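You operate a simulated robot arm through the tools that you are given. There is no shell and no other tool.

Carry out the task below with a simulated robot arm. There is one attempt and no reset: what you move stays moved.

TASK
Wipe the gauge window clean and zero the empty gauge, lamp lit.
Fine: wipe back on the white pad, lamp off at the end.

The check looks at the end state, three seconds after you hand in, the way a careful person would. Anything else that was tipped, shoved, dropped, spilled or broken makes it a failure.

THE ROBOT
A 6-joint arm with a two-finger parallel gripper, fixed in place. Base frame: the origin is on the floor under the middle of its stand, x ahead of it, y to its left, z up; the work surface is at about z = 0.803. Units: m, rad, N and s.
With the tool pointing down near the work surface it reaches from about 0.26 to 0.68 m from the base axis. Its first joint turns from -1.152 to 1.152 rad. Payload 2.9 kg.
The tool frame sits at the grasp point between the pads (the TCP): z along the fingers, y along the line on which they close. The tips reach 0.03 m beyond it. Largest opening 0.11 m; finger width 0.02, thickness 0.01; the body of the gripper, 0.048 by 0.112 m, starts 0.055 m behind the TCP.
Orientation is that of the tool frame in the base frame, as [roll, pitch, yaw] about the fixed x, y, z axes, in that order (R = Rz(yaw) Ry(pitch) Rx(roll)). With the fingers straight down and closing along the base's y, the tool's x points along the base's -x, its y along +y and its z along -z.

THE INTERFACE
- The arm moves only by the tool servo_tool. Its argument "steps" is a list of rows, each an object (a shift or turn left out is 0, a gripper value left out holds the last) with "dp": the shift along the tool's x, y, z in m, a list of three; "delta_rot": the turn, a rotation vector about the tool's x, y, z in rad, a list of three. In form: [{"dp": [dx, dy, dz], "delta_rot": [rx, ry, rz]}, ...]. A call has 1 to 20 rows; each row is the pose to reach, as a shift and turn from the pose commanded when the call began, along the tool's axes at that moment. "grip" is the opening, from 0 (shut) to 1 (fully open), set as the call begins (left out, the last holds). A row lasts 0.2 s, in which the tool goes at most 0.05 m and 0.15 rad; a call with a longer step from one row to the next is refused whole, and so is a gripper value outside its range. A pose out of reach is approached as far as the arm can. The call stops where the force on the tool passes 50 N (or 10 N more than at its start, if that is more) or the arm is blocked; 0.2 s more then pass. Each finger travels about 0.108 m/s and halts on what it meets, pressing with about 32 N; the grip force reading is that of the motor and also rises with nothing between the fingers. The clock runs only during rows and for 0.2 s after the last one: add rows that repeat a pose to give the fingers time. It gives the time, the measured TCP pose, the force on the tool (base axes), the opening and the grip force at its end, in the units of the frame above (readings bear some noise), with the torque about the TCP (base axes, N m) and any sound that the robot's microphone picked up.
- Cameras (640 x 400 px; columns grow to the right, rows downward): "scene" is fixed at [0.0656, 0.4219, 1.396]; the picture's right is [-0.86, -0.50, 0.00], its down [-0.23, 0.40, -0.89] and it looks along [0.45, -0.77, -0.46] (base axes); focal length 363 px, centre (320, 200). "wrist" rides on the gripper at [0.072, 0.017, -0.103] in the tool frame; the picture's right is [-0.23, 0.97, 0.00], its down [-0.76, -0.18, -0.62] and it looks along [-0.61, -0.14, 0.78] (tool axes); focal length 222 px, centre (320, 200). There is no depth. A picture from a camera that has moved, and an enlarged one, comes with that camera's place and axes in the base frame and with its lens.
- capture(camera): a new picture of that camera. It takes no simulated time.
- close_up(camera, box): a new picture of the part [left, top, right, bottom] of that camera's present view, enlarged. It takes no simulated time.
- close_job(): hands the job in; it is judged then, once.

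Places have to be worked out from the pictures, the camera data and where the tool is seen. Open the gripper and draw the arm clear of the work before you hand the job in, unless the task says otherwise.

The tools are called after ">>>" as name(argument=value, ...) on one line, values as JSON. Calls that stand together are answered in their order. servo_tool: Moves the arm, as the interface text tells. Its arguments: {"type":"object","properties":{"steps":{"type":"array","items":{"type":"object","properties":{"dp":{"type":"array","items":{"type":"number"}},"delta_rot":{"type":"array","items":{"type":"number"}}}}},"grip":{"type":"number"}},"required":["steps"]} The other tools are called the same way: capture (camera) takes a picture; close_up (camera, box) takes an enlarged picture of a part of a camera's view; close_job () hands the job in.

At the start:

```text
time: 0.0
tool_pos: [0.3353, -0.2177, 1.1269]
tcp_rot: [3.141, 0.001, 3.141]
force: [-0.8, -0.3, 0.2]
torque: [0.03, 0.0, -0.02]
finger_gap: 0.1101
grip_force: 0.0
```

scene: 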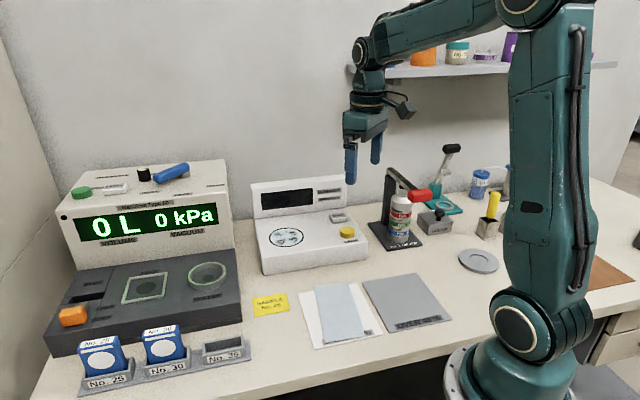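
wrist: 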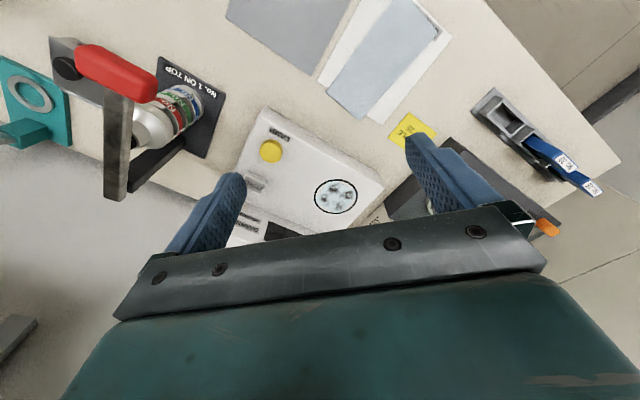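

I'll begin by looking closely at the scene: the gauge with the smudged window, the cloth, the pads and the labels.

>>> close_up(camera="scene", box=[230, 160, 390, 290])

>>> close_up(camera="scene", box=[240, 260, 470, 360])

>>> close_up(camera="scene", box=[40, 150, 250, 390])

>>> close_up(camera="scene", box=[360, 130, 530, 280])

>>> close_up(camera="wrist", box=[200, 80, 460, 260])

```text
3.08 times, centred on (310, 225) of scene
camera zoom: at [0.0656, 0.4219, 1.396], right [-0.86, -0.5, 0.0], down [-0.23, 0.4, -0.89], along [0.45, -0.77, -0.46], focal length 1118 px, centre (351, 123)
```

zoom: 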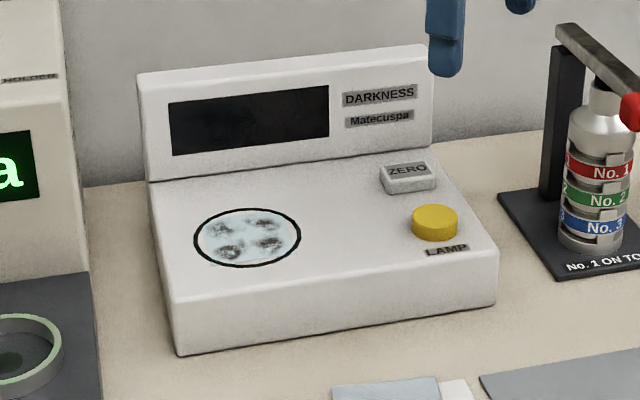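

```text
2.78 times, centred on (355, 310) of scene
camera zoom: at [0.0656, 0.4219, 1.396], right [-0.86, -0.5, 0.0], down [-0.23, 0.4, -0.89], along [0.45, -0.77, -0.46], focal length 1011 px, centre (223, -106)
```

zoom: 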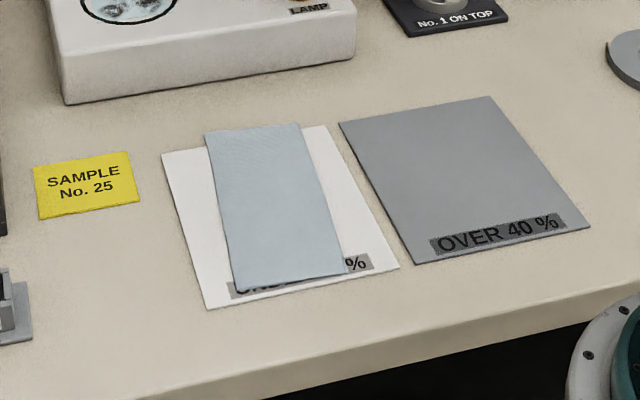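

```text
1.67 times, centred on (145, 270) of scene
camera zoom: at [0.0656, 0.4219, 1.396], right [-0.86, -0.5, 0.0], down [-0.23, 0.4, -0.89], along [0.45, -0.77, -0.46], focal length 605 px, centre (612, 83)
```

zoom: 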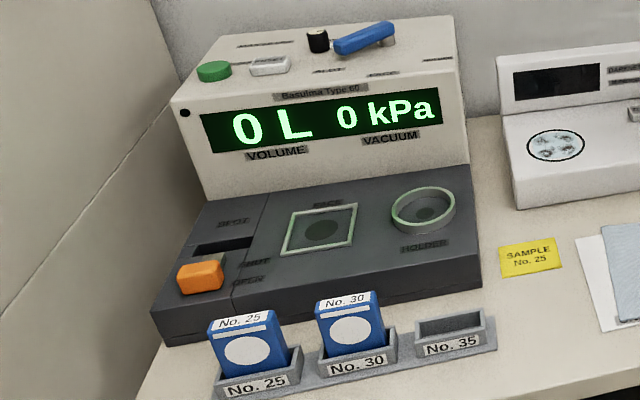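

```text
2.67 times, centred on (445, 205) of scene
camera zoom: at [0.0656, 0.4219, 1.396], right [-0.86, -0.5, 0.0], down [-0.23, 0.4, -0.89], along [0.45, -0.77, -0.46], focal length 968 px, centre (-13, 187)
```

zoom: 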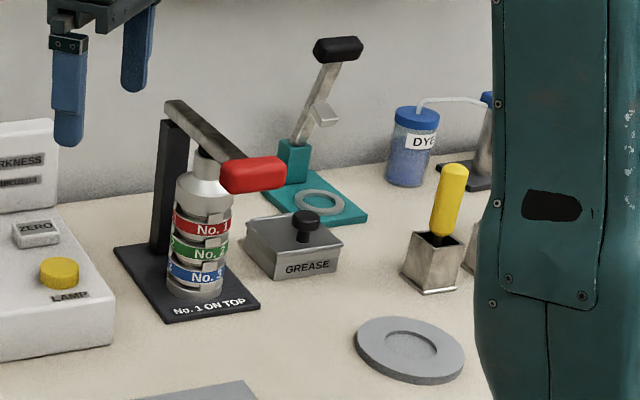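

```text
2.22 times, centred on (330, 170) of wrist
camera zoom: at [0.2618, -0.1995, 1.2306], right [0.23, 0.97, 0.0], down [0.76, -0.18, 0.62], along [0.61, -0.14, -0.78], focal length 494 px, centre (298, 267)
```

zoom: 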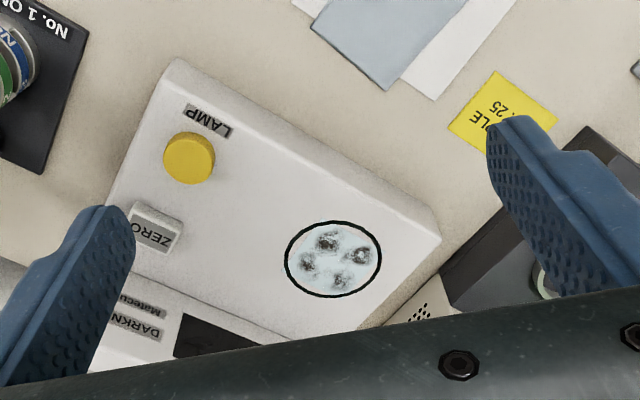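

The gauge (labelled DARKNESS) has four smudges on its round window at about (0.546, -0.231, 0.868). LAMP is near (0.414, -0.320) and ZERO near (0.466, -0.368). The light-blue wipe lies on the white "UNDER 40 %" pad, centred near (0.342, -0.124) with its long axis at about -52°. I'll hover above the wipe with the tool turned to close across its width, then look again.

>>> servo_tool(steps=[{"dp": [-0.001, 0.013, 0.018], "delta_rot": [0, 0, 0.129]}, {"dp": [-0.002, 0.027, 0.036], "delta_rot": [0, 0, 0.257]}, {"dp": [-0.003, 0.04, 0.054], "delta_rot": [0, 0, 0.386]}, {"dp": [-0.004, 0.054, 0.073], "delta_rot": [0, 0, 0.514]}, {"dp": [-0.005, 0.067, 0.091], "delta_rot": [0, 0, 0.643]}, {"dp": [-0.006, 0.081, 0.109], "delta_rot": [0, 0, 0.771]}, {"dp": [-0.007, 0.094, 0.127], "delta_rot": [0, 0, 0.9]}, {"dp": [-0.007, 0.094, 0.127], "delta_rot": [0, 0, 0.9]}], grip=1)

```text
time: 1.8
tool_pos: [0.3406, -0.1248, 1.001]
tcp_rot: [3.141, 0.0, 2.239]
force: [0.3, -0.1, -0.1]
torque: [0.01, 0.01, 0.01]
finger_gap: 0.1099
grip_force: 0.0
```

The tool is above the wipe at z = 1.0. I'll take both views to refine where the wipe and pad are.

>>> capture(camera="wrist")

>>> capture(camera="scene")

>>> close_up(camera="wrist", box=[200, 0, 440, 150])

```text
taken
camera wrist: at [0.308, -0.0558, 1.1048], right [0.9, 0.43, 0.0], down [0.33, -0.71, 0.62], along [0.27, -0.56, -0.78], focal length 222 px, centre (320, 200)
```

wrist: 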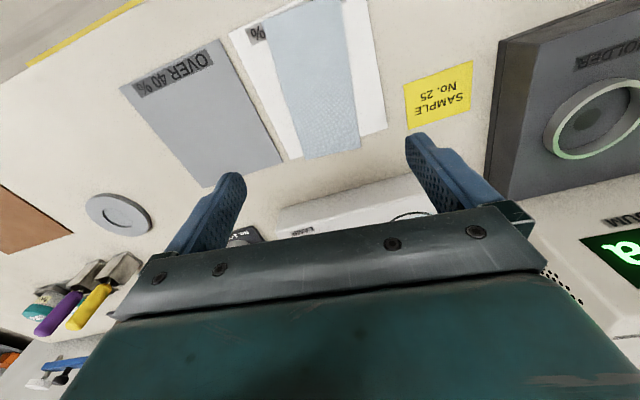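

```text
taken
```

scene: 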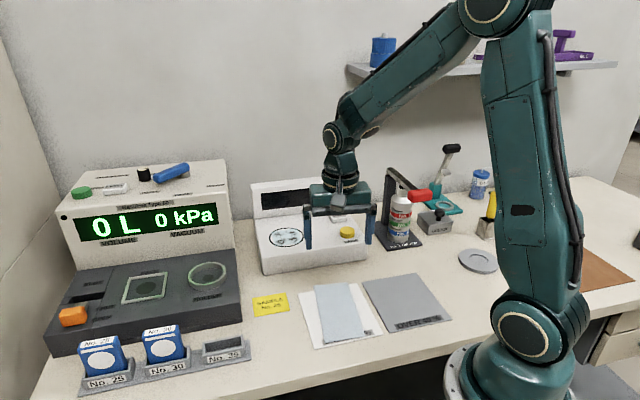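

```text
2.67 times, centred on (320, 75) of wrist
camera zoom: at [0.308, -0.0558, 1.1048], right [0.9, 0.43, 0.0], down [0.33, -0.71, 0.62], along [0.27, -0.56, -0.78], focal length 592 px, centre (320, 533)
```

zoom: 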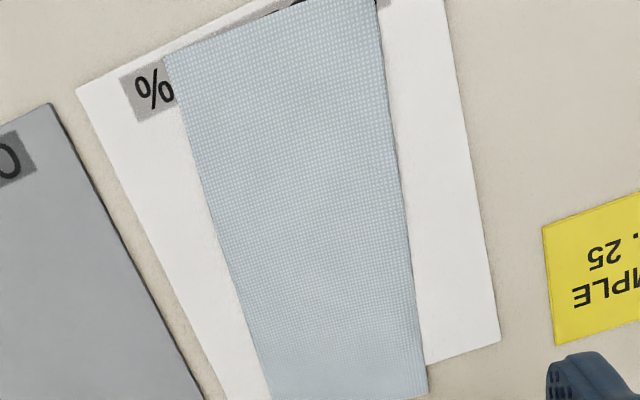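

Both cameras put the wipe's corners at about (0.257,-0.082), (0.320,-0.030), (0.425,-0.164) and (0.355,-0.215), so it is about 0.08 x 0.165 m. The open fingers straddle its width and should land on the white pad on both sides. I'll go down to just above it.

>>> servo_tool(steps=[{"dp": [0.001, 0, 0.035]}, {"dp": [0.002, 0, 0.075]}, {"dp": [0.002, 0, 0.11]}, {"dp": [0.002, 0, 0.135]}, {"dp": [0.002, 0, 0.15]}, {"dp": [0.002, 0, 0.15]}], grip=1)

>>> capture(camera="wrist")

>>> close_up(camera="scene", box=[260, 220, 460, 360])

```text
time: 3.2
tool_pos: [0.3426, -0.1229, 0.8491]
tcp_rot: [3.142, -0.001, 2.24]
force: [0.3, 0.2, -0.2]
torque: [-0.01, 0.0, -0.02]
finger_gap: 0.1103
grip_force: 0.1
```

```text
taken
camera wrist: at [0.3099, -0.0551, 0.9527], right [0.9, 0.43, 0.0], down [0.33, -0.71, 0.62], along [0.27, -0.56, -0.78], focal length 222 px, centre (320, 200)
```

wrist: 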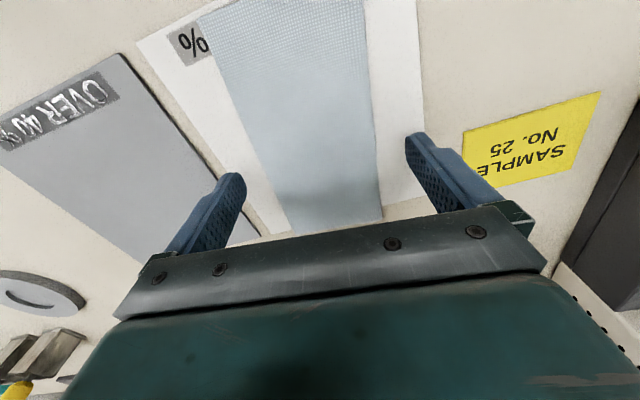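

```text
2.86 times, centred on (360, 290) of scene
camera zoom: at [0.0657, 0.4219, 1.396], right [-0.86, -0.5, 0.0], down [-0.23, 0.4, -0.89], along [0.45, -0.77, -0.46], focal length 1038 px, centre (206, -57)
```

zoom: 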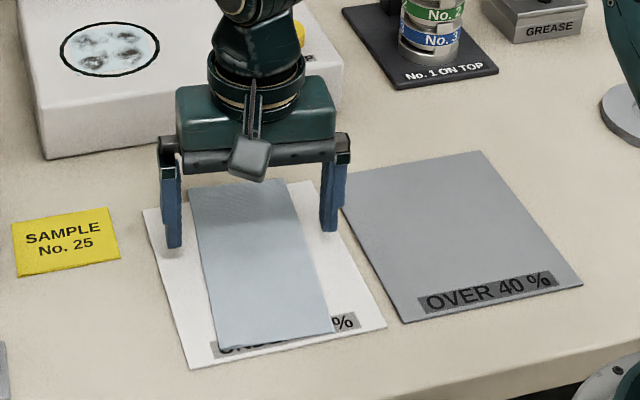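

The fingers straddle the wipe with tips about 1 cm above the pad. I'll go down in small steps and watch the force.

>>> servo_tool(steps=[{"dp": [0.001, -0.001, 0.005]}, {"dp": [0.002, -0.001, 0.009]}, {"dp": [0.002, -0.001, 0.011]}, {"dp": [0.002, -0.001, 0.011]}], grip=1)

```text
time: 4.2
tool_pos: [0.3394, -0.1217, 0.8381]
tcp_rot: [-3.141, 0.002, 2.24]
force: [0.3, 0.8, 0.0]
torque: [-0.04, 0.0, 0.01]
finger_gap: 0.1099
grip_force: 0.1
```

No contact at z = 0.838. I'll lower by another 2–3 mm, reading the force as I go.

>>> servo_tool(steps=[{"dp": [0, 0, 0.001]}, {"dp": [0, 0, 0.002]}, {"dp": [0, 0, 0.002]}], grip=1)

>>> close_up(camera="scene", box=[290, 250, 400, 330])

```text
time: 5.0
tool_pos: [0.3385, -0.1212, 0.8368]
tcp_rot: [-3.141, 0.001, 2.241]
force: [-0.5, 0.1, 0.3]
torque: [-0.04, 0.0, 0.02]
finger_gap: 0.1101
grip_force: 0.0
```

```text
5.00 times, centred on (345, 290) of scene
camera zoom: at [0.0656, 0.4219, 1.396], right [-0.86, -0.5, 0.0], down [-0.23, 0.4, -0.89], along [0.45, -0.77, -0.46], focal length 1816 px, centre (195, -250)
```

zoom: 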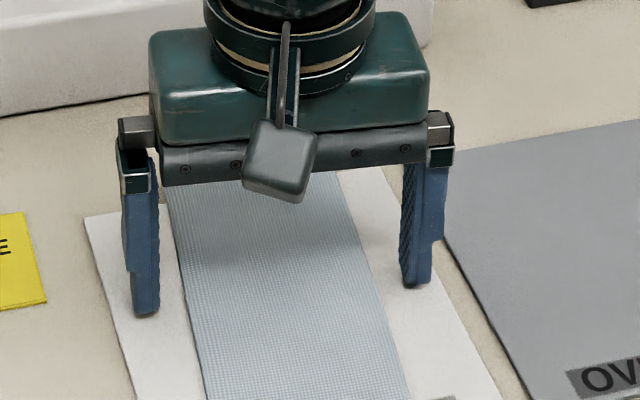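

Still no contact, with tips at about 0.807. I'll lower another 2 mm gently.

>>> servo_tool(steps=[{"dp": [0, 0, 0.001]}, {"dp": [0, 0, 0.002]}, {"dp": [0, 0, 0.002]}], grip=1)

```text
time: 5.8
tool_pos: [0.338, -0.1203, 0.8352]
tcp_rot: [3.141, 0.001, 2.241]
force: [0.1, -0.1, 0.0]
torque: [-0.01, 0.01, 0.0]
finger_gap: 0.1098
grip_force: 0.0
```

>>> servo_tool(steps=[{"dp": [0, 0, 0.0005]}, {"dp": [0, 0, 0.001]}, {"dp": [0, 0, 0.001]}], grip=1)

```text
time: 6.6
tool_pos: [0.3383, -0.12, 0.8334]
tcp_rot: [3.14, -0.001, 2.241]
force: [-0.6, 0.0, -1.2]
torque: [-0.02, -0.02, -0.01]
finger_gap: 0.1102
grip_force: 0.1
```

The tips are now essentially at pad level (about 0.8035) with negligible force. I'll close gently toward 0.6 and see whether the fingers meet the wipe's edges at about 0.08 m.

>>> servo_tool(steps=[{"dp": [0, 0, 0]}, {"dp": [0, 0, 0]}, {"dp": [0, 0, 0]}], grip=0.6)

>>> close_up(camera="scene", box=[290, 250, 400, 330])

>>> capture(camera="wrist")

```text
time: 7.4
tool_pos: [0.3383, -0.1195, 0.8335]
tcp_rot: [-3.142, 0.0, 2.241]
force: [-0.3, 0.4, -0.6]
torque: [-0.01, -0.01, 0.0]
finger_gap: 0.066
grip_force: 0.2
```

```text
5.00 times, centred on (345, 290) of scene
camera zoom: at [0.0656, 0.4219, 1.396], right [-0.86, -0.5, 0.0], down [-0.23, 0.4, -0.89], along [0.45, -0.77, -0.46], focal length 1816 px, centre (195, -250)
```

zoom: 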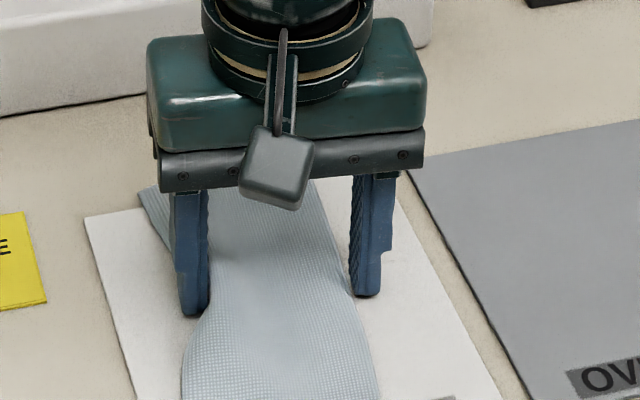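

```text
taken
camera wrist: at [0.3061, -0.0521, 0.9372], right [0.9, 0.43, 0.0], down [0.33, -0.71, 0.62], along [0.27, -0.56, -0.78], focal length 222 px, centre (320, 200)
```

wrist: 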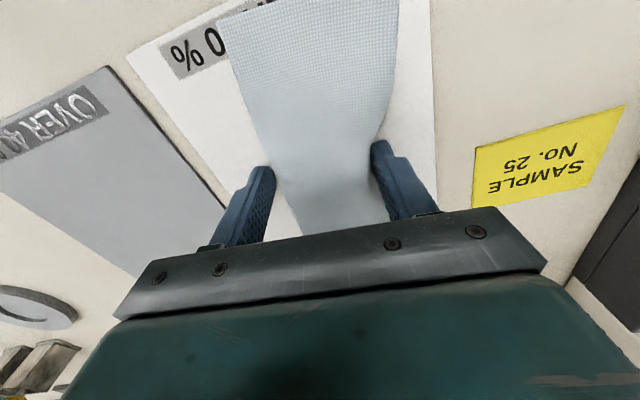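

The wipe is a real soft cloth: it gathers up between the fingers as they close, which is what I want. I'll close the rest of the way to pinch the gathered fold.

>>> servo_tool(steps=[{"dp": [0, 0, 0]}, {"dp": [0, 0, 0]}, {"dp": [0, 0, 0]}, {"dp": [0, 0, 0]}], grip=0)

>>> close_up(camera="scene", box=[280, 240, 410, 340])

>>> capture(camera="wrist")

```text
time: 8.4
tool_pos: [0.3386, -0.1195, 0.8336]
tcp_rot: [3.141, 0.0, 2.241]
force: [0.2, -0.5, 1.4]
torque: [-0.01, 0.04, 0.01]
finger_gap: 0.004
grip_force: 31.9
```

```text
4.00 times, centred on (345, 290) of scene
camera zoom: at [0.0656, 0.4219, 1.396], right [-0.86, -0.5, 0.0], down [-0.23, 0.4, -0.89], along [0.45, -0.77, -0.46], focal length 1453 px, centre (220, -160)
```

zoom: 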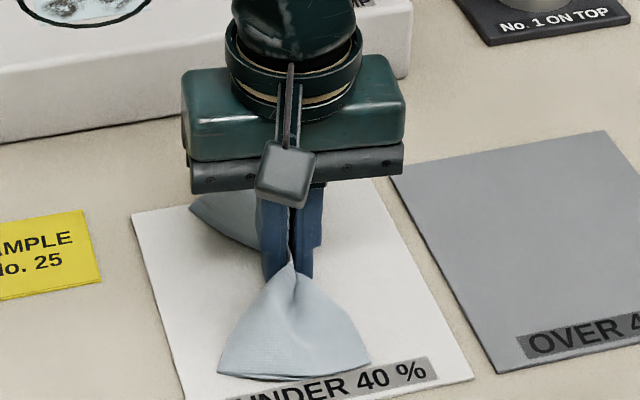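

```text
taken
camera wrist: at [0.3061, -0.0521, 0.9372], right [0.9, 0.43, 0.0], down [0.33, -0.71, 0.62], along [0.27, -0.56, -0.78], focal length 222 px, centre (320, 200)
```

wrist: 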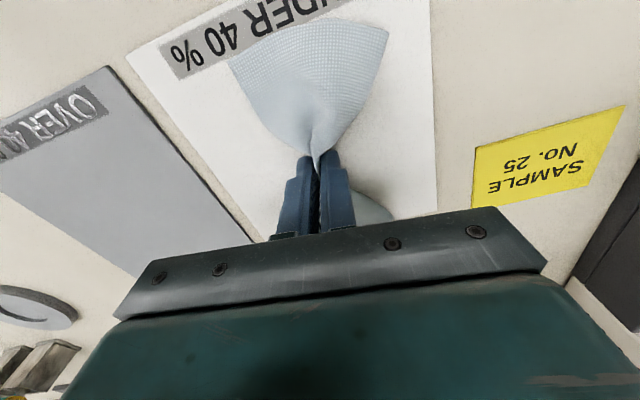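

The cloth is pinched in a bow-tie with the gap at 4 mm and the force at 32 N. I'll lift it straight up.

>>> servo_tool(steps=[{"dp": [0, 0, -0.015]}, {"dp": [0, 0, -0.04]}, {"dp": [0, 0, -0.08]}, {"dp": [0, 0, -0.12]}, {"dp": [0, 0, -0.16]}, {"dp": [0, 0, -0.16]}, {"dp": [0, 0, -0.16]}], grip=0)

>>> capture(camera="scene")

>>> capture(camera="wrist")

>>> close_up(camera="scene", box=[270, 160, 430, 260])

```text
time: 10.0
tool_pos: [0.3376, -0.1189, 0.9933]
tcp_rot: [3.141, -0.001, 2.239]
force: [0.4, -0.1, 0.3]
torque: [-0.04, 0.02, 0.02]
finger_gap: 0.0037
grip_force: 32.2
```

```text
taken
```

scene: 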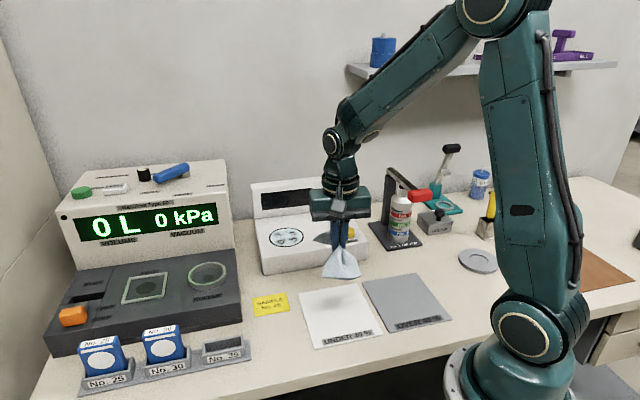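

```text
taken
camera wrist: at [0.3051, -0.0507, 1.0976], right [0.9, 0.43, 0.0], down [0.33, -0.71, 0.62], along [0.27, -0.56, -0.78], focal length 222 px, centre (320, 200)
```

wrist: 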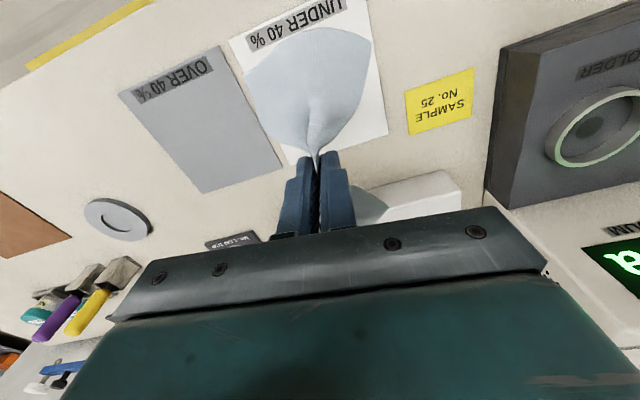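

```text
4.00 times, centred on (350, 210) of scene
camera zoom: at [0.0656, 0.4219, 1.396], right [-0.86, -0.5, 0.0], down [-0.23, 0.4, -0.89], along [0.45, -0.77, -0.46], focal length 1453 px, centre (200, 160)
```

zoom: 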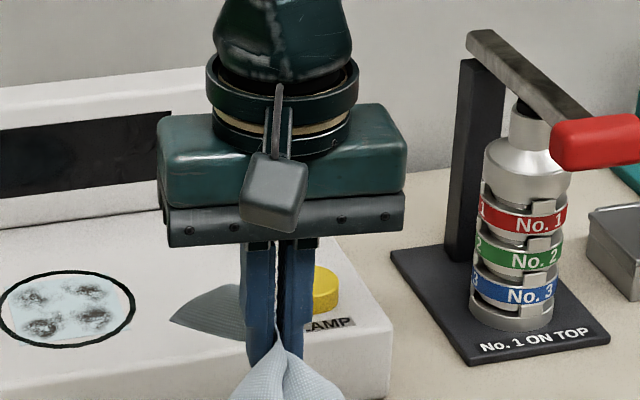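

The wipe hangs from the fingers in two fans and the pad below is clear. I'll carry it at a safe height to above the gauge window at about (0.546, -0.231) and look again before coming down.

>>> servo_tool(steps=[{"dp": [-0.036, 0.0157, -0.002]}, {"dp": [-0.072, 0.0313, -0.004]}, {"dp": [-0.108, 0.047, -0.006]}, {"dp": [-0.1445, 0.0626, -0.007]}, {"dp": [-0.181, 0.0783, -0.007]}, {"dp": [-0.2168, 0.0939, -0.007]}, {"dp": [-0.2168, 0.0939, -0.007]}, {"dp": [-0.2168, 0.0939, -0.007]}], grip=0)

>>> capture(camera="wrist")

>>> close_up(camera="scene", box=[220, 160, 390, 280])

```text
time: 11.8
tool_pos: [0.5472, -0.2314, 0.999]
tcp_rot: [3.141, 0.001, 2.242]
force: [0.5, 1.2, -0.3]
torque: [0.0, 0.0, 0.01]
finger_gap: 0.0037
grip_force: 31.8
```

```text
taken
camera wrist: at [0.514, -0.1627, 1.1029], right [0.9, 0.43, 0.0], down [0.33, -0.71, 0.62], along [0.27, -0.56, -0.78], focal length 222 px, centre (320, 200)
```

wrist: 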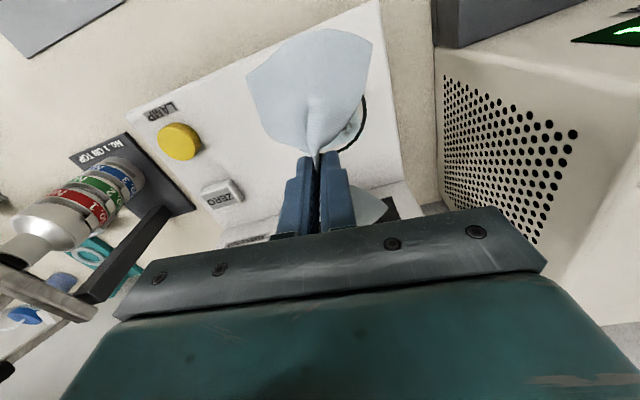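

```text
3.33 times, centred on (305, 220) of scene
camera zoom: at [0.0657, 0.4219, 1.396], right [-0.86, -0.5, 0.0], down [-0.23, 0.4, -0.89], along [0.45, -0.77, -0.46], focal length 1211 px, centre (370, 133)
```

zoom: 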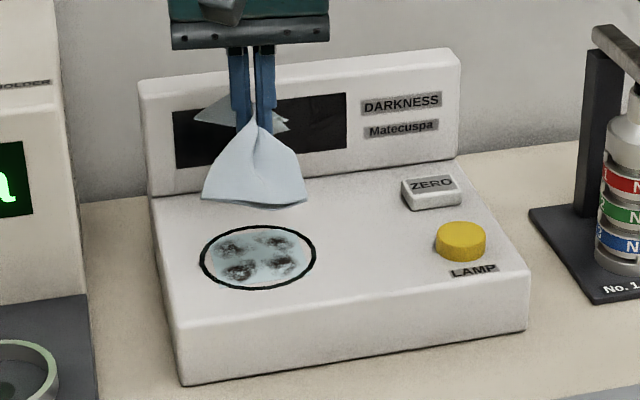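

From this view I place the window centre at about (0.549, -0.232), with the smudges ±17 mm around it and the glass at about 0.868. The tool is centred above it, so I'll descend to leave the tips about 15 mm over the glass.

>>> servo_tool(steps=[{"dp": [0, 0.001, 0.03]}, {"dp": [0, 0.002, 0.055]}, {"dp": [0, 0.002, 0.075]}, {"dp": [0, 0.002, 0.085]}, {"dp": [0, 0.002, 0.085]}], grip=0)

>>> capture(camera="wrist")

>>> close_up(camera="scene", box=[220, 160, 390, 280])

```text
time: 13.0
tool_pos: [0.548, -0.2304, 0.9138]
tcp_rot: [-3.141, 0.0, 2.24]
force: [0.0, -0.5, -0.3]
torque: [0.02, 0.03, -0.02]
finger_gap: 0.0037
grip_force: 32.2
```

```text
taken
camera wrist: at [0.5153, -0.1619, 1.0182], right [0.9, 0.43, 0.0], down [0.33, -0.71, 0.62], along [0.27, -0.56, -0.78], focal length 222 px, centre (320, 200)
```

wrist: 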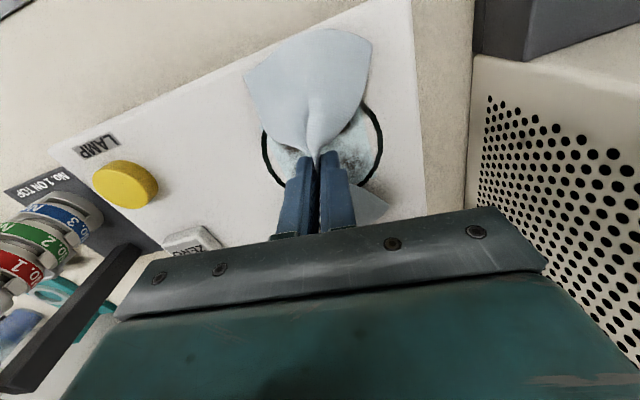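

```text
3.33 times, centred on (305, 220) of scene
camera zoom: at [0.0657, 0.4219, 1.396], right [-0.86, -0.5, 0.0], down [-0.23, 0.4, -0.89], along [0.45, -0.77, -0.46], focal length 1211 px, centre (370, 133)
```

zoom: 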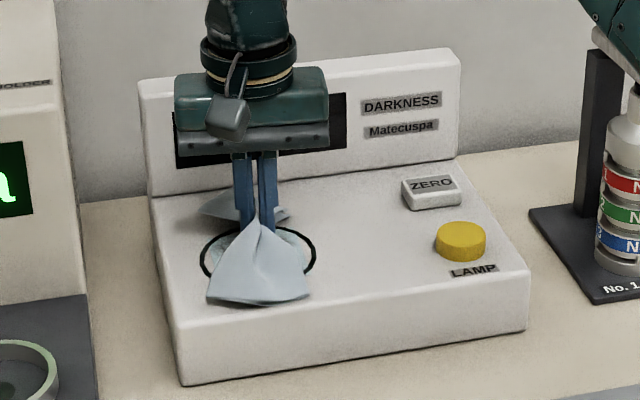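

The tool is centred over the ring with the tips roughly 15 mm above the glass. I'll descend in small steps, watching for contact.

>>> servo_tool(steps=[{"dp": [0, 0, 0.004]}, {"dp": [0, 0, 0.007]}, {"dp": [0, 0, 0.009]}, {"dp": [0, 0, 0.01]}, {"dp": [0, 0, 0.01]}], grip=0)

>>> close_up(camera="scene", box=[240, 190, 340, 270])

```text
time: 14.2
tool_pos: [0.5491, -0.2296, 0.9054]
tcp_rot: [3.141, 0.001, 2.24]
force: [0.7, 0.0, -0.2]
torque: [0.0, 0.03, -0.02]
finger_gap: 0.0039
grip_force: 32.1
```

```text
5.00 times, centred on (290, 230) of scene
camera zoom: at [0.0656, 0.4219, 1.396], right [-0.86, -0.5, 0.0], down [-0.23, 0.4, -0.89], along [0.45, -0.77, -0.46], focal length 1816 px, centre (470, 50)
```

zoom: 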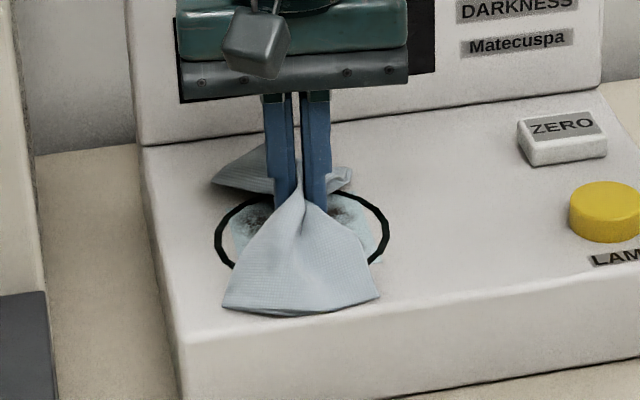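

No contact force yet at 0.905, and the front fan is already draping on the glass. I'll continue down 4 mm.

>>> servo_tool(steps=[{"dp": [0, 0, 0.001]}, {"dp": [0, 0, 0.002]}, {"dp": [0, 0, 0.003]}, {"dp": [0, 0, 0.004]}, {"dp": [0, 0, 0.004]}], grip=0)

```text
time: 15.4
tool_pos: [0.5493, -0.2311, 0.9023]
tcp_rot: [-3.142, 0.0, 2.241]
force: [-0.5, 0.1, -0.3]
torque: [-0.02, 0.0, 0.02]
finger_gap: 0.0036
grip_force: 32.2
```

Still no force. I'll lower another 3 mm in 1 mm steps.

>>> servo_tool(steps=[{"dp": [0, 0, 0.001]}, {"dp": [0, 0, 0.002]}, {"dp": [0, 0, 0.002]}], grip=0)

>>> close_up(camera="scene", box=[240, 190, 340, 270])

```text
time: 16.2
tool_pos: [0.5491, -0.2322, 0.9011]
tcp_rot: [-3.141, 0.0, 2.242]
force: [0.5, -0.9, -0.2]
torque: [0.0, 0.01, -0.01]
finger_gap: 0.0037
grip_force: 32.0
```

```text
5.00 times, centred on (290, 230) of scene
camera zoom: at [0.0656, 0.4219, 1.396], right [-0.86, -0.5, 0.0], down [-0.23, 0.4, -0.89], along [0.45, -0.77, -0.46], focal length 1816 px, centre (470, 50)
```

zoom: 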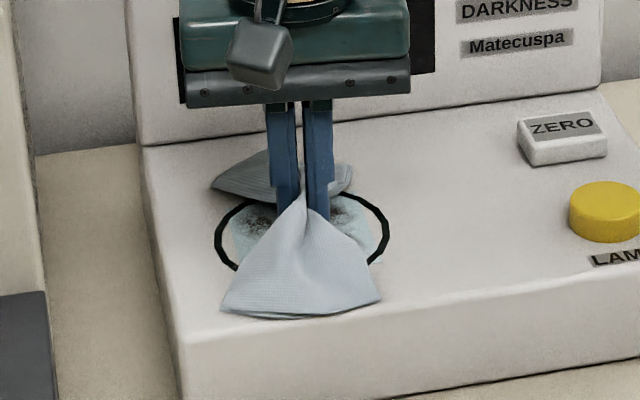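

Tips look close, but the force is still zero. I'll lower 3 mm more in 1 mm steps.

>>> servo_tool(steps=[{"dp": [0, 0, 0.001]}, {"dp": [0, 0, 0.002]}, {"dp": [0, 0, 0.003]}, {"dp": [0, 0, 0.003]}], grip=0)

```text
time: 17.2
tool_pos: [0.549, -0.231, 0.897]
tcp_rot: [-3.14, 0.0, 2.242]
force: [0.1, -0.2, -0.2]
torque: [-0.02, 0.02, -0.03]
finger_gap: 0.0038
grip_force: 31.9
```

No contact at 0.897, so I'll go 2 mm lower.

>>> servo_tool(steps=[{"dp": [0, 0, 0.001]}, {"dp": [0, 0, 0.002]}, {"dp": [0, 0, 0.002]}], grip=0)

>>> capture(camera="wrist")

>>> close_up(camera="scene", box=[250, 200, 330, 260])

```text
time: 18.0
tool_pos: [0.5498, -0.2303, 0.895]
tcp_rot: [-3.141, -0.001, 2.241]
force: [-0.1, -0.2, -0.4]
torque: [0.02, 0.01, 0.01]
finger_gap: 0.0038
grip_force: 32.2
```

```text
taken
camera wrist: at [0.5162, -0.1632, 0.9989], right [0.9, 0.43, 0.0], down [0.33, -0.71, 0.62], along [0.27, -0.56, -0.78], focal length 222 px, centre (320, 200)
```

wrist: 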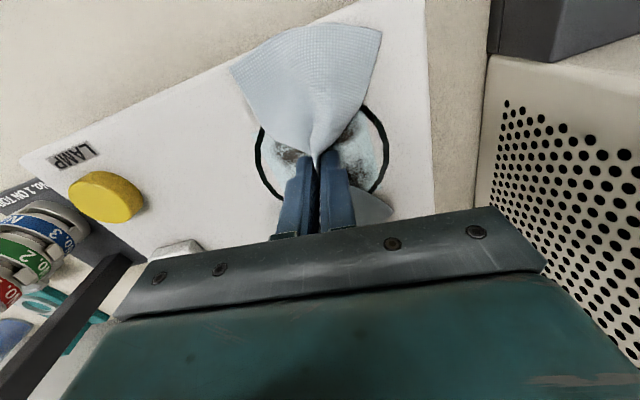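

```text
6.67 times, centred on (290, 230) of scene
camera zoom: at [0.0656, 0.4219, 1.396], right [-0.86, -0.5, 0.0], down [-0.23, 0.4, -0.89], along [0.45, -0.77, -0.46], focal length 2421 px, centre (520, 0)
```

zoom: 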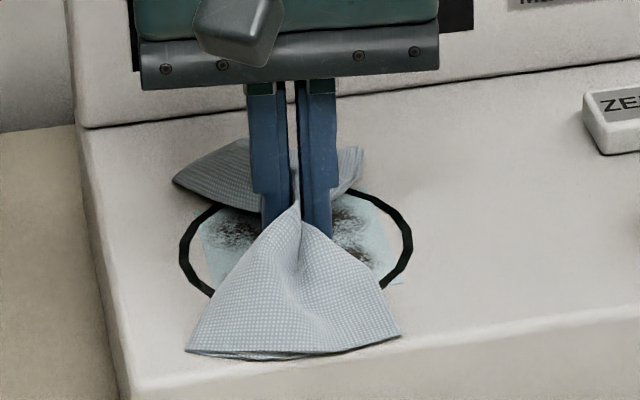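

The tips are almost on the glass but the force reading is still nil. I'll lower 2 mm more.

>>> servo_tool(steps=[{"dp": [0, 0, 0.001]}, {"dp": [0, 0, 0.002]}, {"dp": [0, 0, 0.002]}], grip=0)

```text
time: 18.8
tool_pos: [0.5483, -0.231, 0.8931]
tcp_rot: [-3.141, 0.001, 2.242]
force: [-0.1, -0.2, -0.1]
torque: [0.01, 0.0, -0.01]
finger_gap: 0.0035
grip_force: 32.1
```

Still free at 0.893, so I'll go another 2 mm down in 0.5–1 mm steps.

>>> servo_tool(steps=[{"dp": [0, 0, 0.0007]}, {"dp": [0, 0, 0.0014]}, {"dp": [0, 0, 0.002]}, {"dp": [0, 0, 0.002]}], grip=0)

>>> close_up(camera="scene", box=[250, 200, 330, 260])

```text
time: 19.8
tool_pos: [0.5491, -0.2317, 0.8911]
tcp_rot: [3.141, 0.0, 2.24]
force: [0.3, -0.2, 0.4]
torque: [0.01, -0.03, 0.0]
finger_gap: 0.0036
grip_force: 32.3
```

```text
6.67 times, centred on (290, 230) of scene
camera zoom: at [0.0656, 0.4219, 1.396], right [-0.86, -0.5, 0.0], down [-0.23, 0.4, -0.89], along [0.45, -0.77, -0.46], focal length 2421 px, centre (520, 0)
```

zoom: 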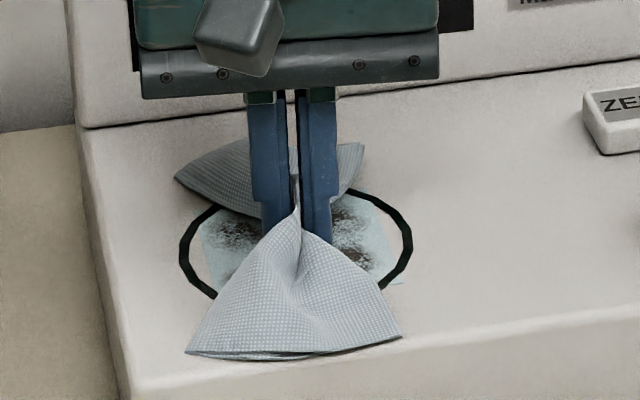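

Still no contact with tips at about 0.861, so the glass is a bit lower than I estimated. I'll continue down another 3 mm in small steps.

>>> servo_tool(steps=[{"dp": [0, 0, 0.001]}, {"dp": [0, 0, 0.002]}, {"dp": [0, 0, 0.003]}, {"dp": [0, 0, 0.003]}], grip=0)

>>> close_up(camera="wrist", box=[220, 60, 420, 220])

```text
time: 20.8
tool_pos: [0.5498, -0.2305, 0.8903]
tcp_rot: [3.139, 0.001, 2.241]
force: [-4.6, 0.1, 17.8]
torque: [0.03, 0.22, 0.05]
finger_gap: 0.0038
grip_force: 32.7
```

```text
2.50 times, centred on (320, 140) of wrist
camera zoom: at [0.5163, -0.1633, 0.9936], right [0.9, 0.43, 0.0], down [0.33, -0.71, 0.62], along [0.27, -0.56, -0.78], focal length 555 px, centre (320, 350)
```

zoom: 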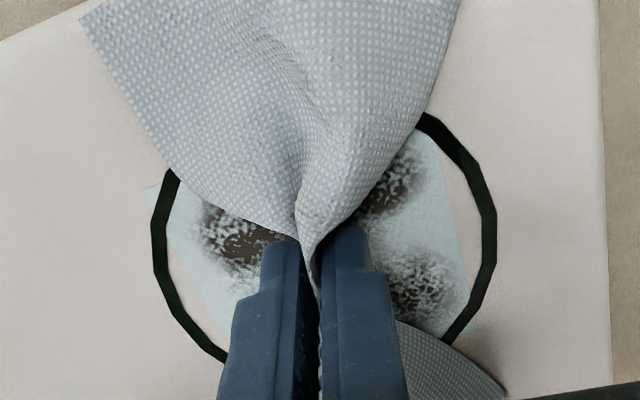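

Contact registered at 17.8 N, so the glass is at z ≈ 0.860. Fitting the ring in the wrist view gives a window centre of (0.551, -0.232) and a radius of 0.046, so the tool is centred. I'll back off so the tips just skim the surface and make a first light raster with the cloth.

>>> servo_tool(steps=[{"dp": [0, 0, -0.0033]}, {"dp": [0.01, -0.015, -0.0033]}, {"dp": [0.02, -0.035, -0.0033]}, {"dp": [0.02, 0, -0.0033]}, {"dp": [0.02, 0.035, -0.0033]}, {"dp": [0.01, 0.035, -0.0033]}, {"dp": [0.01, 0, -0.0033]}, {"dp": [0.01, -0.035, -0.0033]}, {"dp": [0, -0.035, -0.0033]}, {"dp": [0, 0, -0.0033]}, {"dp": [0, 0.035, -0.0033]}, {"dp": [-0.01, 0.035, -0.0033]}, {"dp": [-0.01, 0, -0.0033]}, {"dp": [-0.01, -0.035, -0.0033]}, {"dp": [-0.02, -0.035, -0.0033]}, {"dp": [-0.02, 0, -0.0033]}, {"dp": [-0.02, 0.035, -0.0033]}, {"dp": [-0.02, 0, -0.0033]}], grip=0)

>>> close_up(camera="wrist", box=[220, 60, 420, 220])

>>> close_up(camera="scene", box=[230, 180, 350, 270])

```text
time: 24.6
tool_pos: [0.5621, -0.2485, 0.8916]
tcp_rot: [-3.141, 0.0, 2.24]
force: [-0.9, 0.0, 0.0]
torque: [0.0, 0.01, 0.01]
finger_gap: 0.0038
grip_force: 31.7
```

```text
2.50 times, centred on (320, 140) of wrist
camera zoom: at [0.5288, -0.1799, 0.9957], right [0.9, 0.43, 0.0], down [0.33, -0.71, 0.62], along [0.27, -0.56, -0.78], focal length 555 px, centre (320, 350)
```

zoom: 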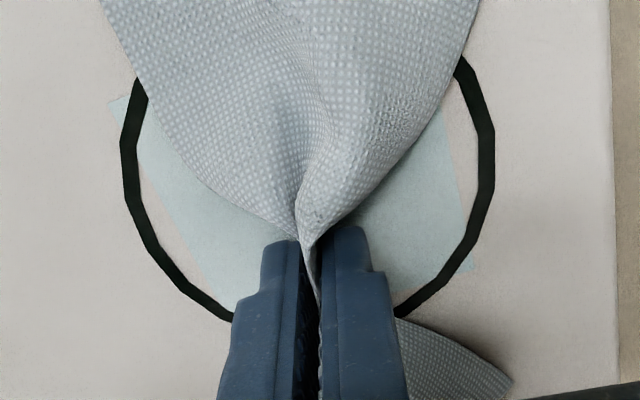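

```text
4.44 times, centred on (290, 225) of scene
camera zoom: at [0.0656, 0.422, 1.396], right [-0.86, -0.5, 0.0], down [-0.23, 0.4, -0.89], along [0.45, -0.76, -0.46], focal length 1614 px, centre (453, 89)
```

zoom: 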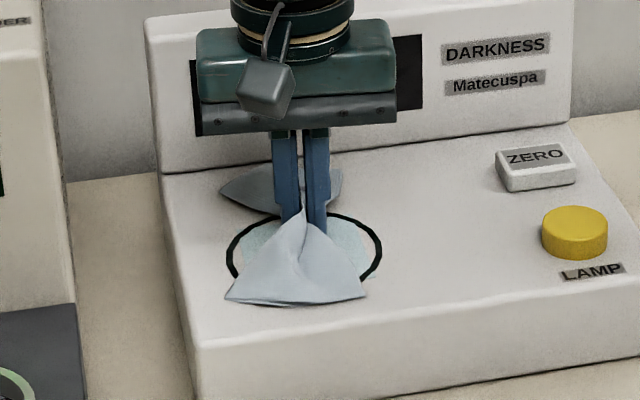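

The visible part of the glass now looks clean with no extra force needed. I'll lift the cloth off and draw back toward the pad so I can see the whole window.

>>> servo_tool(steps=[{"dp": [0, 0, -0.02]}, {"dp": [0, 0, -0.06]}, {"dp": [0, 0, -0.1]}, {"dp": [0.04, -0.015, -0.1]}, {"dp": [0.08, -0.03, -0.1]}, {"dp": [0.12, -0.045, -0.1]}, {"dp": [0.12, -0.045, -0.1]}], grip=0)

>>> capture(camera="wrist")

>>> close_up(camera="scene", box=[230, 180, 350, 270])

```text
time: 26.2
tool_pos: [0.4497, -0.1792, 0.9906]
tcp_rot: [-3.141, 0.002, 2.242]
force: [-0.3, 0.3, 0.4]
torque: [-0.05, 0.0, -0.04]
finger_gap: 0.0039
grip_force: 31.7
```

```text
taken
camera wrist: at [0.417, -0.1126, 1.0942], right [0.9, 0.43, 0.0], down [0.33, -0.71, 0.62], along [0.27, -0.56, -0.78], focal length 222 px, centre (320, 200)
```

wrist: 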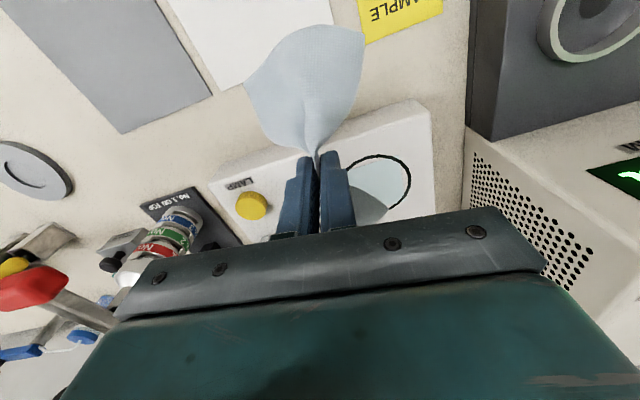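

```text
4.44 times, centred on (290, 225) of scene
camera zoom: at [0.0656, 0.4219, 1.396], right [-0.86, -0.5, 0.0], down [-0.23, 0.4, -0.89], along [0.45, -0.77, -0.46], focal length 1614 px, centre (453, 89)
```

zoom: 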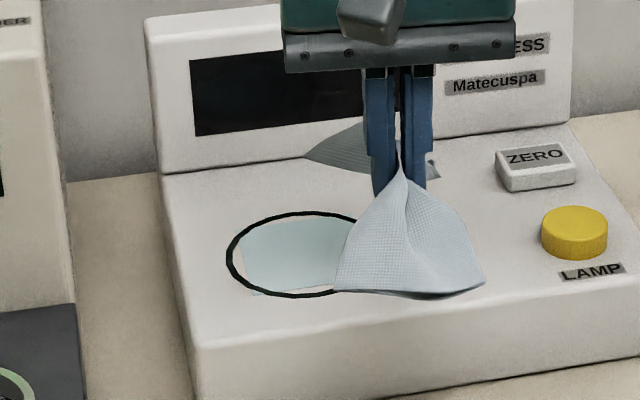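

The window looks clear where visible. I'll carry the cloth back over the white pad (centre about (0.334, -0.117)), turning slightly to line up with the pad, then check both the window and the pad.

>>> servo_tool(steps=[{"dp": [0.03, -0.013, 0], "delta_rot": [0, 0, -0.03]}, {"dp": [0.06, -0.026, 0], "delta_rot": [0, 0, -0.06]}, {"dp": [0.09, -0.039, 0], "delta_rot": [0, 0, -0.09]}, {"dp": [0.1205, -0.0523, 0], "delta_rot": [0, 0, -0.117]}, {"dp": [0.1205, -0.0523, 0], "delta_rot": [0, 0, -0.117]}, {"dp": [0.1205, -0.0523, 0], "delta_rot": [0, 0, -0.117]}], grip=0)

>>> close_up(camera="scene", box=[240, 190, 340, 265])

>>> close_up(camera="scene", box=[260, 230, 440, 360])

>>> capture(camera="wrist")

```text
time: 27.6
tool_pos: [0.3351, -0.1165, 0.9904]
tcp_rot: [3.142, -0.001, 2.359]
force: [0.2, 0.4, -0.2]
torque: [-0.01, -0.04, 0.02]
finger_gap: 0.0038
grip_force: 31.9
```

```text
5.33 times, centred on (290, 228) of scene
camera zoom: at [0.0656, 0.4219, 1.396], right [-0.86, -0.5, 0.0], down [-0.23, 0.4, -0.89], along [0.45, -0.77, -0.46], focal length 1937 px, centre (480, 53)
```

zoom: 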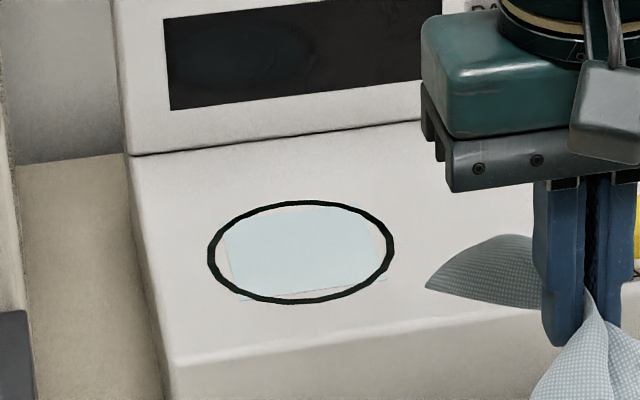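

```text
3.08 times, centred on (350, 295) of scene
camera zoom: at [0.0656, 0.4219, 1.396], right [-0.86, -0.5, 0.0], down [-0.23, 0.4, -0.89], along [0.45, -0.77, -0.46], focal length 1118 px, centre (228, -92)
```

zoom: 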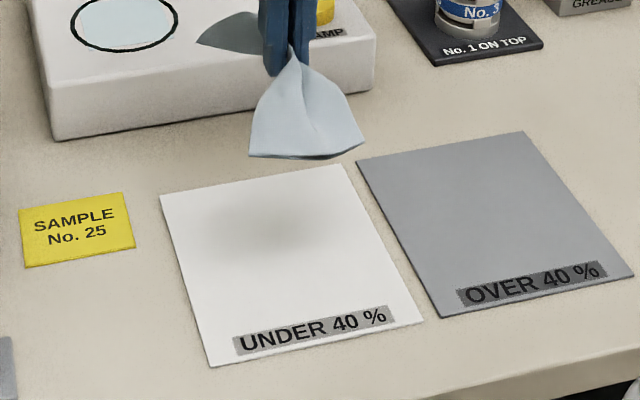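

```text
taken
camera wrist: at [0.2954, -0.0524, 1.094], right [0.85, 0.53, 0.0], down [0.41, -0.66, 0.62], along [0.33, -0.53, -0.78], focal length 222 px, centre (320, 200)
```

wrist: 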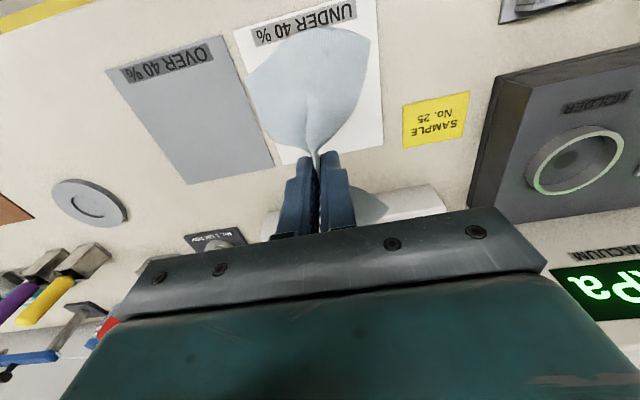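

The window is fully clean in this unobstructed view. The wrist view puts the pad centre at about (0.332, -0.112). I'll lower the cloth there until the tips are just above the pad.

>>> servo_tool(steps=[{"dp": [0.003, 0.001, 0.03]}, {"dp": [0.005, 0.001, 0.065]}, {"dp": [0.005, 0.001, 0.1]}, {"dp": [0.005, 0.001, 0.125]}, {"dp": [0.005, 0.001, 0.142]}, {"dp": [0.005, 0.001, 0.15]}, {"dp": [0.005, 0.001, 0.154]}, {"dp": [0.005, 0.001, 0.154]}], grip=0)

>>> close_up(camera="scene", box=[260, 230, 440, 360])

>>> capture(camera="wrist")

```text
time: 29.4
tool_pos: [0.3328, -0.1144, 0.837]
tcp_rot: [-3.14, 0.001, 2.358]
force: [-0.1, -0.2, 0.1]
torque: [0.01, 0.04, -0.04]
finger_gap: 0.0036
grip_force: 31.8
```

```text
3.08 times, centred on (350, 295) of scene
camera zoom: at [0.0657, 0.4219, 1.396], right [-0.86, -0.5, 0.0], down [-0.23, 0.4, -0.89], along [0.45, -0.77, -0.46], focal length 1118 px, centre (228, -92)
```

zoom: 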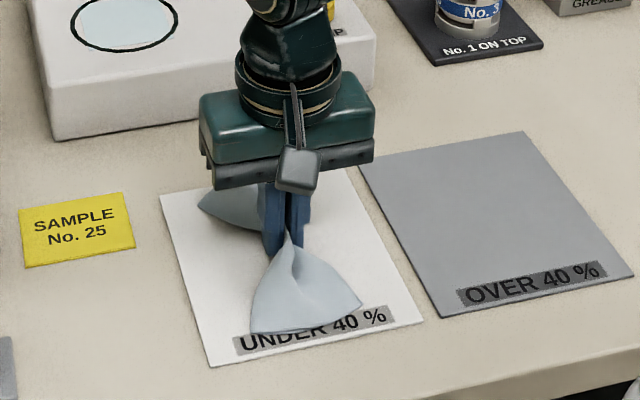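

```text
taken
camera wrist: at [0.2929, -0.0508, 0.9399], right [0.85, 0.53, 0.0], down [0.41, -0.66, 0.62], along [0.33, -0.53, -0.78], focal length 222 px, centre (320, 200)
```

wrist: 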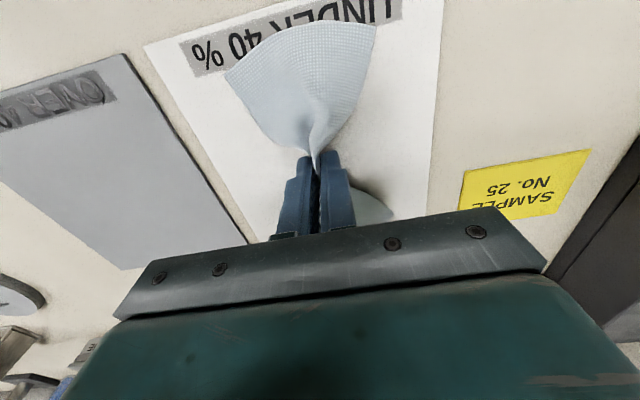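

The bow-tie sits wholly over the white pad. I'll open the fingers partway to release it.

>>> servo_tool(steps=[{"dp": [0, 0, 0]}, {"dp": [0, 0, 0]}, {"dp": [0, 0, 0]}, {"dp": [0, 0, 0]}], grip=0.45)

>>> close_up(camera="scene", box=[260, 230, 440, 360])

>>> capture(camera="wrist")

```text
time: 30.4
tool_pos: [0.3335, -0.1144, 0.8374]
tcp_rot: [3.141, 0.001, 2.358]
force: [0.7, -0.5, 0.3]
torque: [0.0, -0.01, 0.0]
finger_gap: 0.0494
grip_force: 0.1
```

```text
3.08 times, centred on (350, 295) of scene
camera zoom: at [0.0656, 0.4219, 1.396], right [-0.86, -0.5, 0.0], down [-0.23, 0.4, -0.89], along [0.45, -0.77, -0.46], focal length 1118 px, centre (228, -92)
```

zoom: 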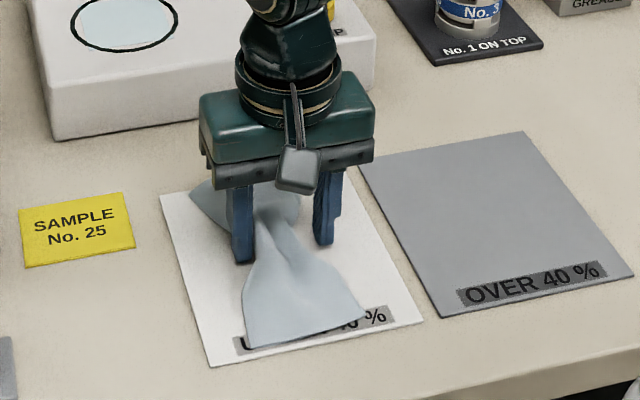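

```text
taken
camera wrist: at [0.2929, -0.0508, 0.9401], right [0.85, 0.53, 0.0], down [0.41, -0.66, 0.62], along [0.33, -0.53, -0.78], focal length 222 px, centre (320, 200)
```

wrist: 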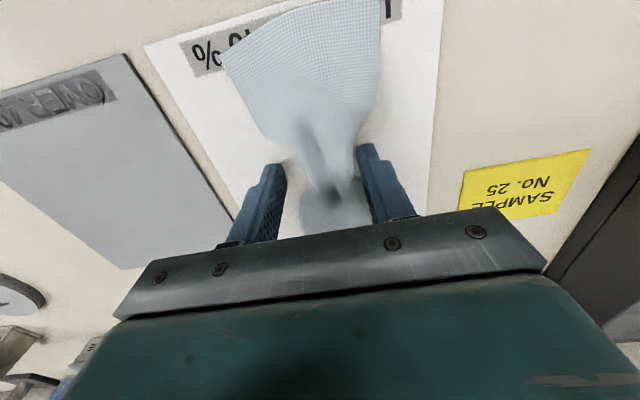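

The cloth is free between the fingers. I'll open a little more so the fingers don't snag it, then lift straight up.

>>> servo_tool(steps=[{"dp": [0, 0, 0]}, {"dp": [0, 0, 0]}, {"dp": [0, 0, -0.01]}, {"dp": [0, 0, -0.03]}, {"dp": [0, 0, -0.07]}, {"dp": [0, 0, -0.11]}, {"dp": [0, 0, -0.15]}, {"dp": [0, 0, -0.18]}, {"dp": [0, 0, -0.18]}], grip=0.85)

>>> close_up(camera="scene", box=[260, 230, 440, 360])

>>> capture(camera="wrist")

```text
time: 32.4
tool_pos: [0.33, -0.1172, 1.0174]
tcp_rot: [-3.141, 0.0, 2.358]
force: [0.0, 0.4, -0.3]
torque: [-0.01, 0.02, -0.01]
finger_gap: 0.0935
grip_force: 0.1
```

```text
3.08 times, centred on (350, 295) of scene
camera zoom: at [0.0656, 0.4219, 1.396], right [-0.86, -0.5, 0.0], down [-0.23, 0.4, -0.89], along [0.45, -0.77, -0.46], focal length 1118 px, centre (228, -92)
```

zoom: 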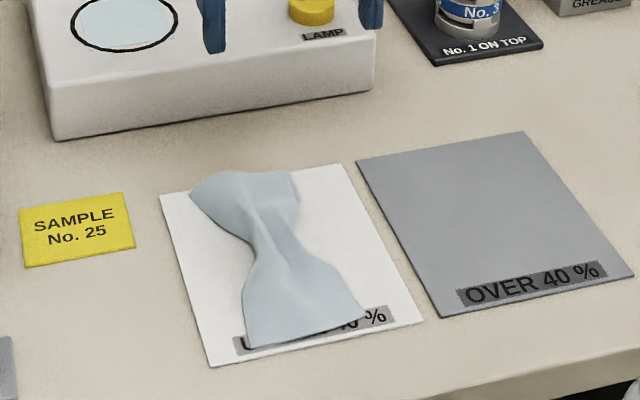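

```text
taken
camera wrist: at [0.2908, -0.0527, 1.1213], right [0.85, 0.53, 0.0], down [0.41, -0.66, 0.62], along [0.33, -0.53, -0.78], focal length 222 px, centre (320, 200)
```

wrist: 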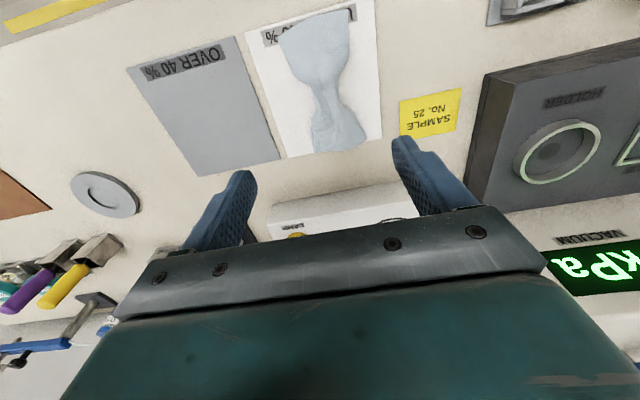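

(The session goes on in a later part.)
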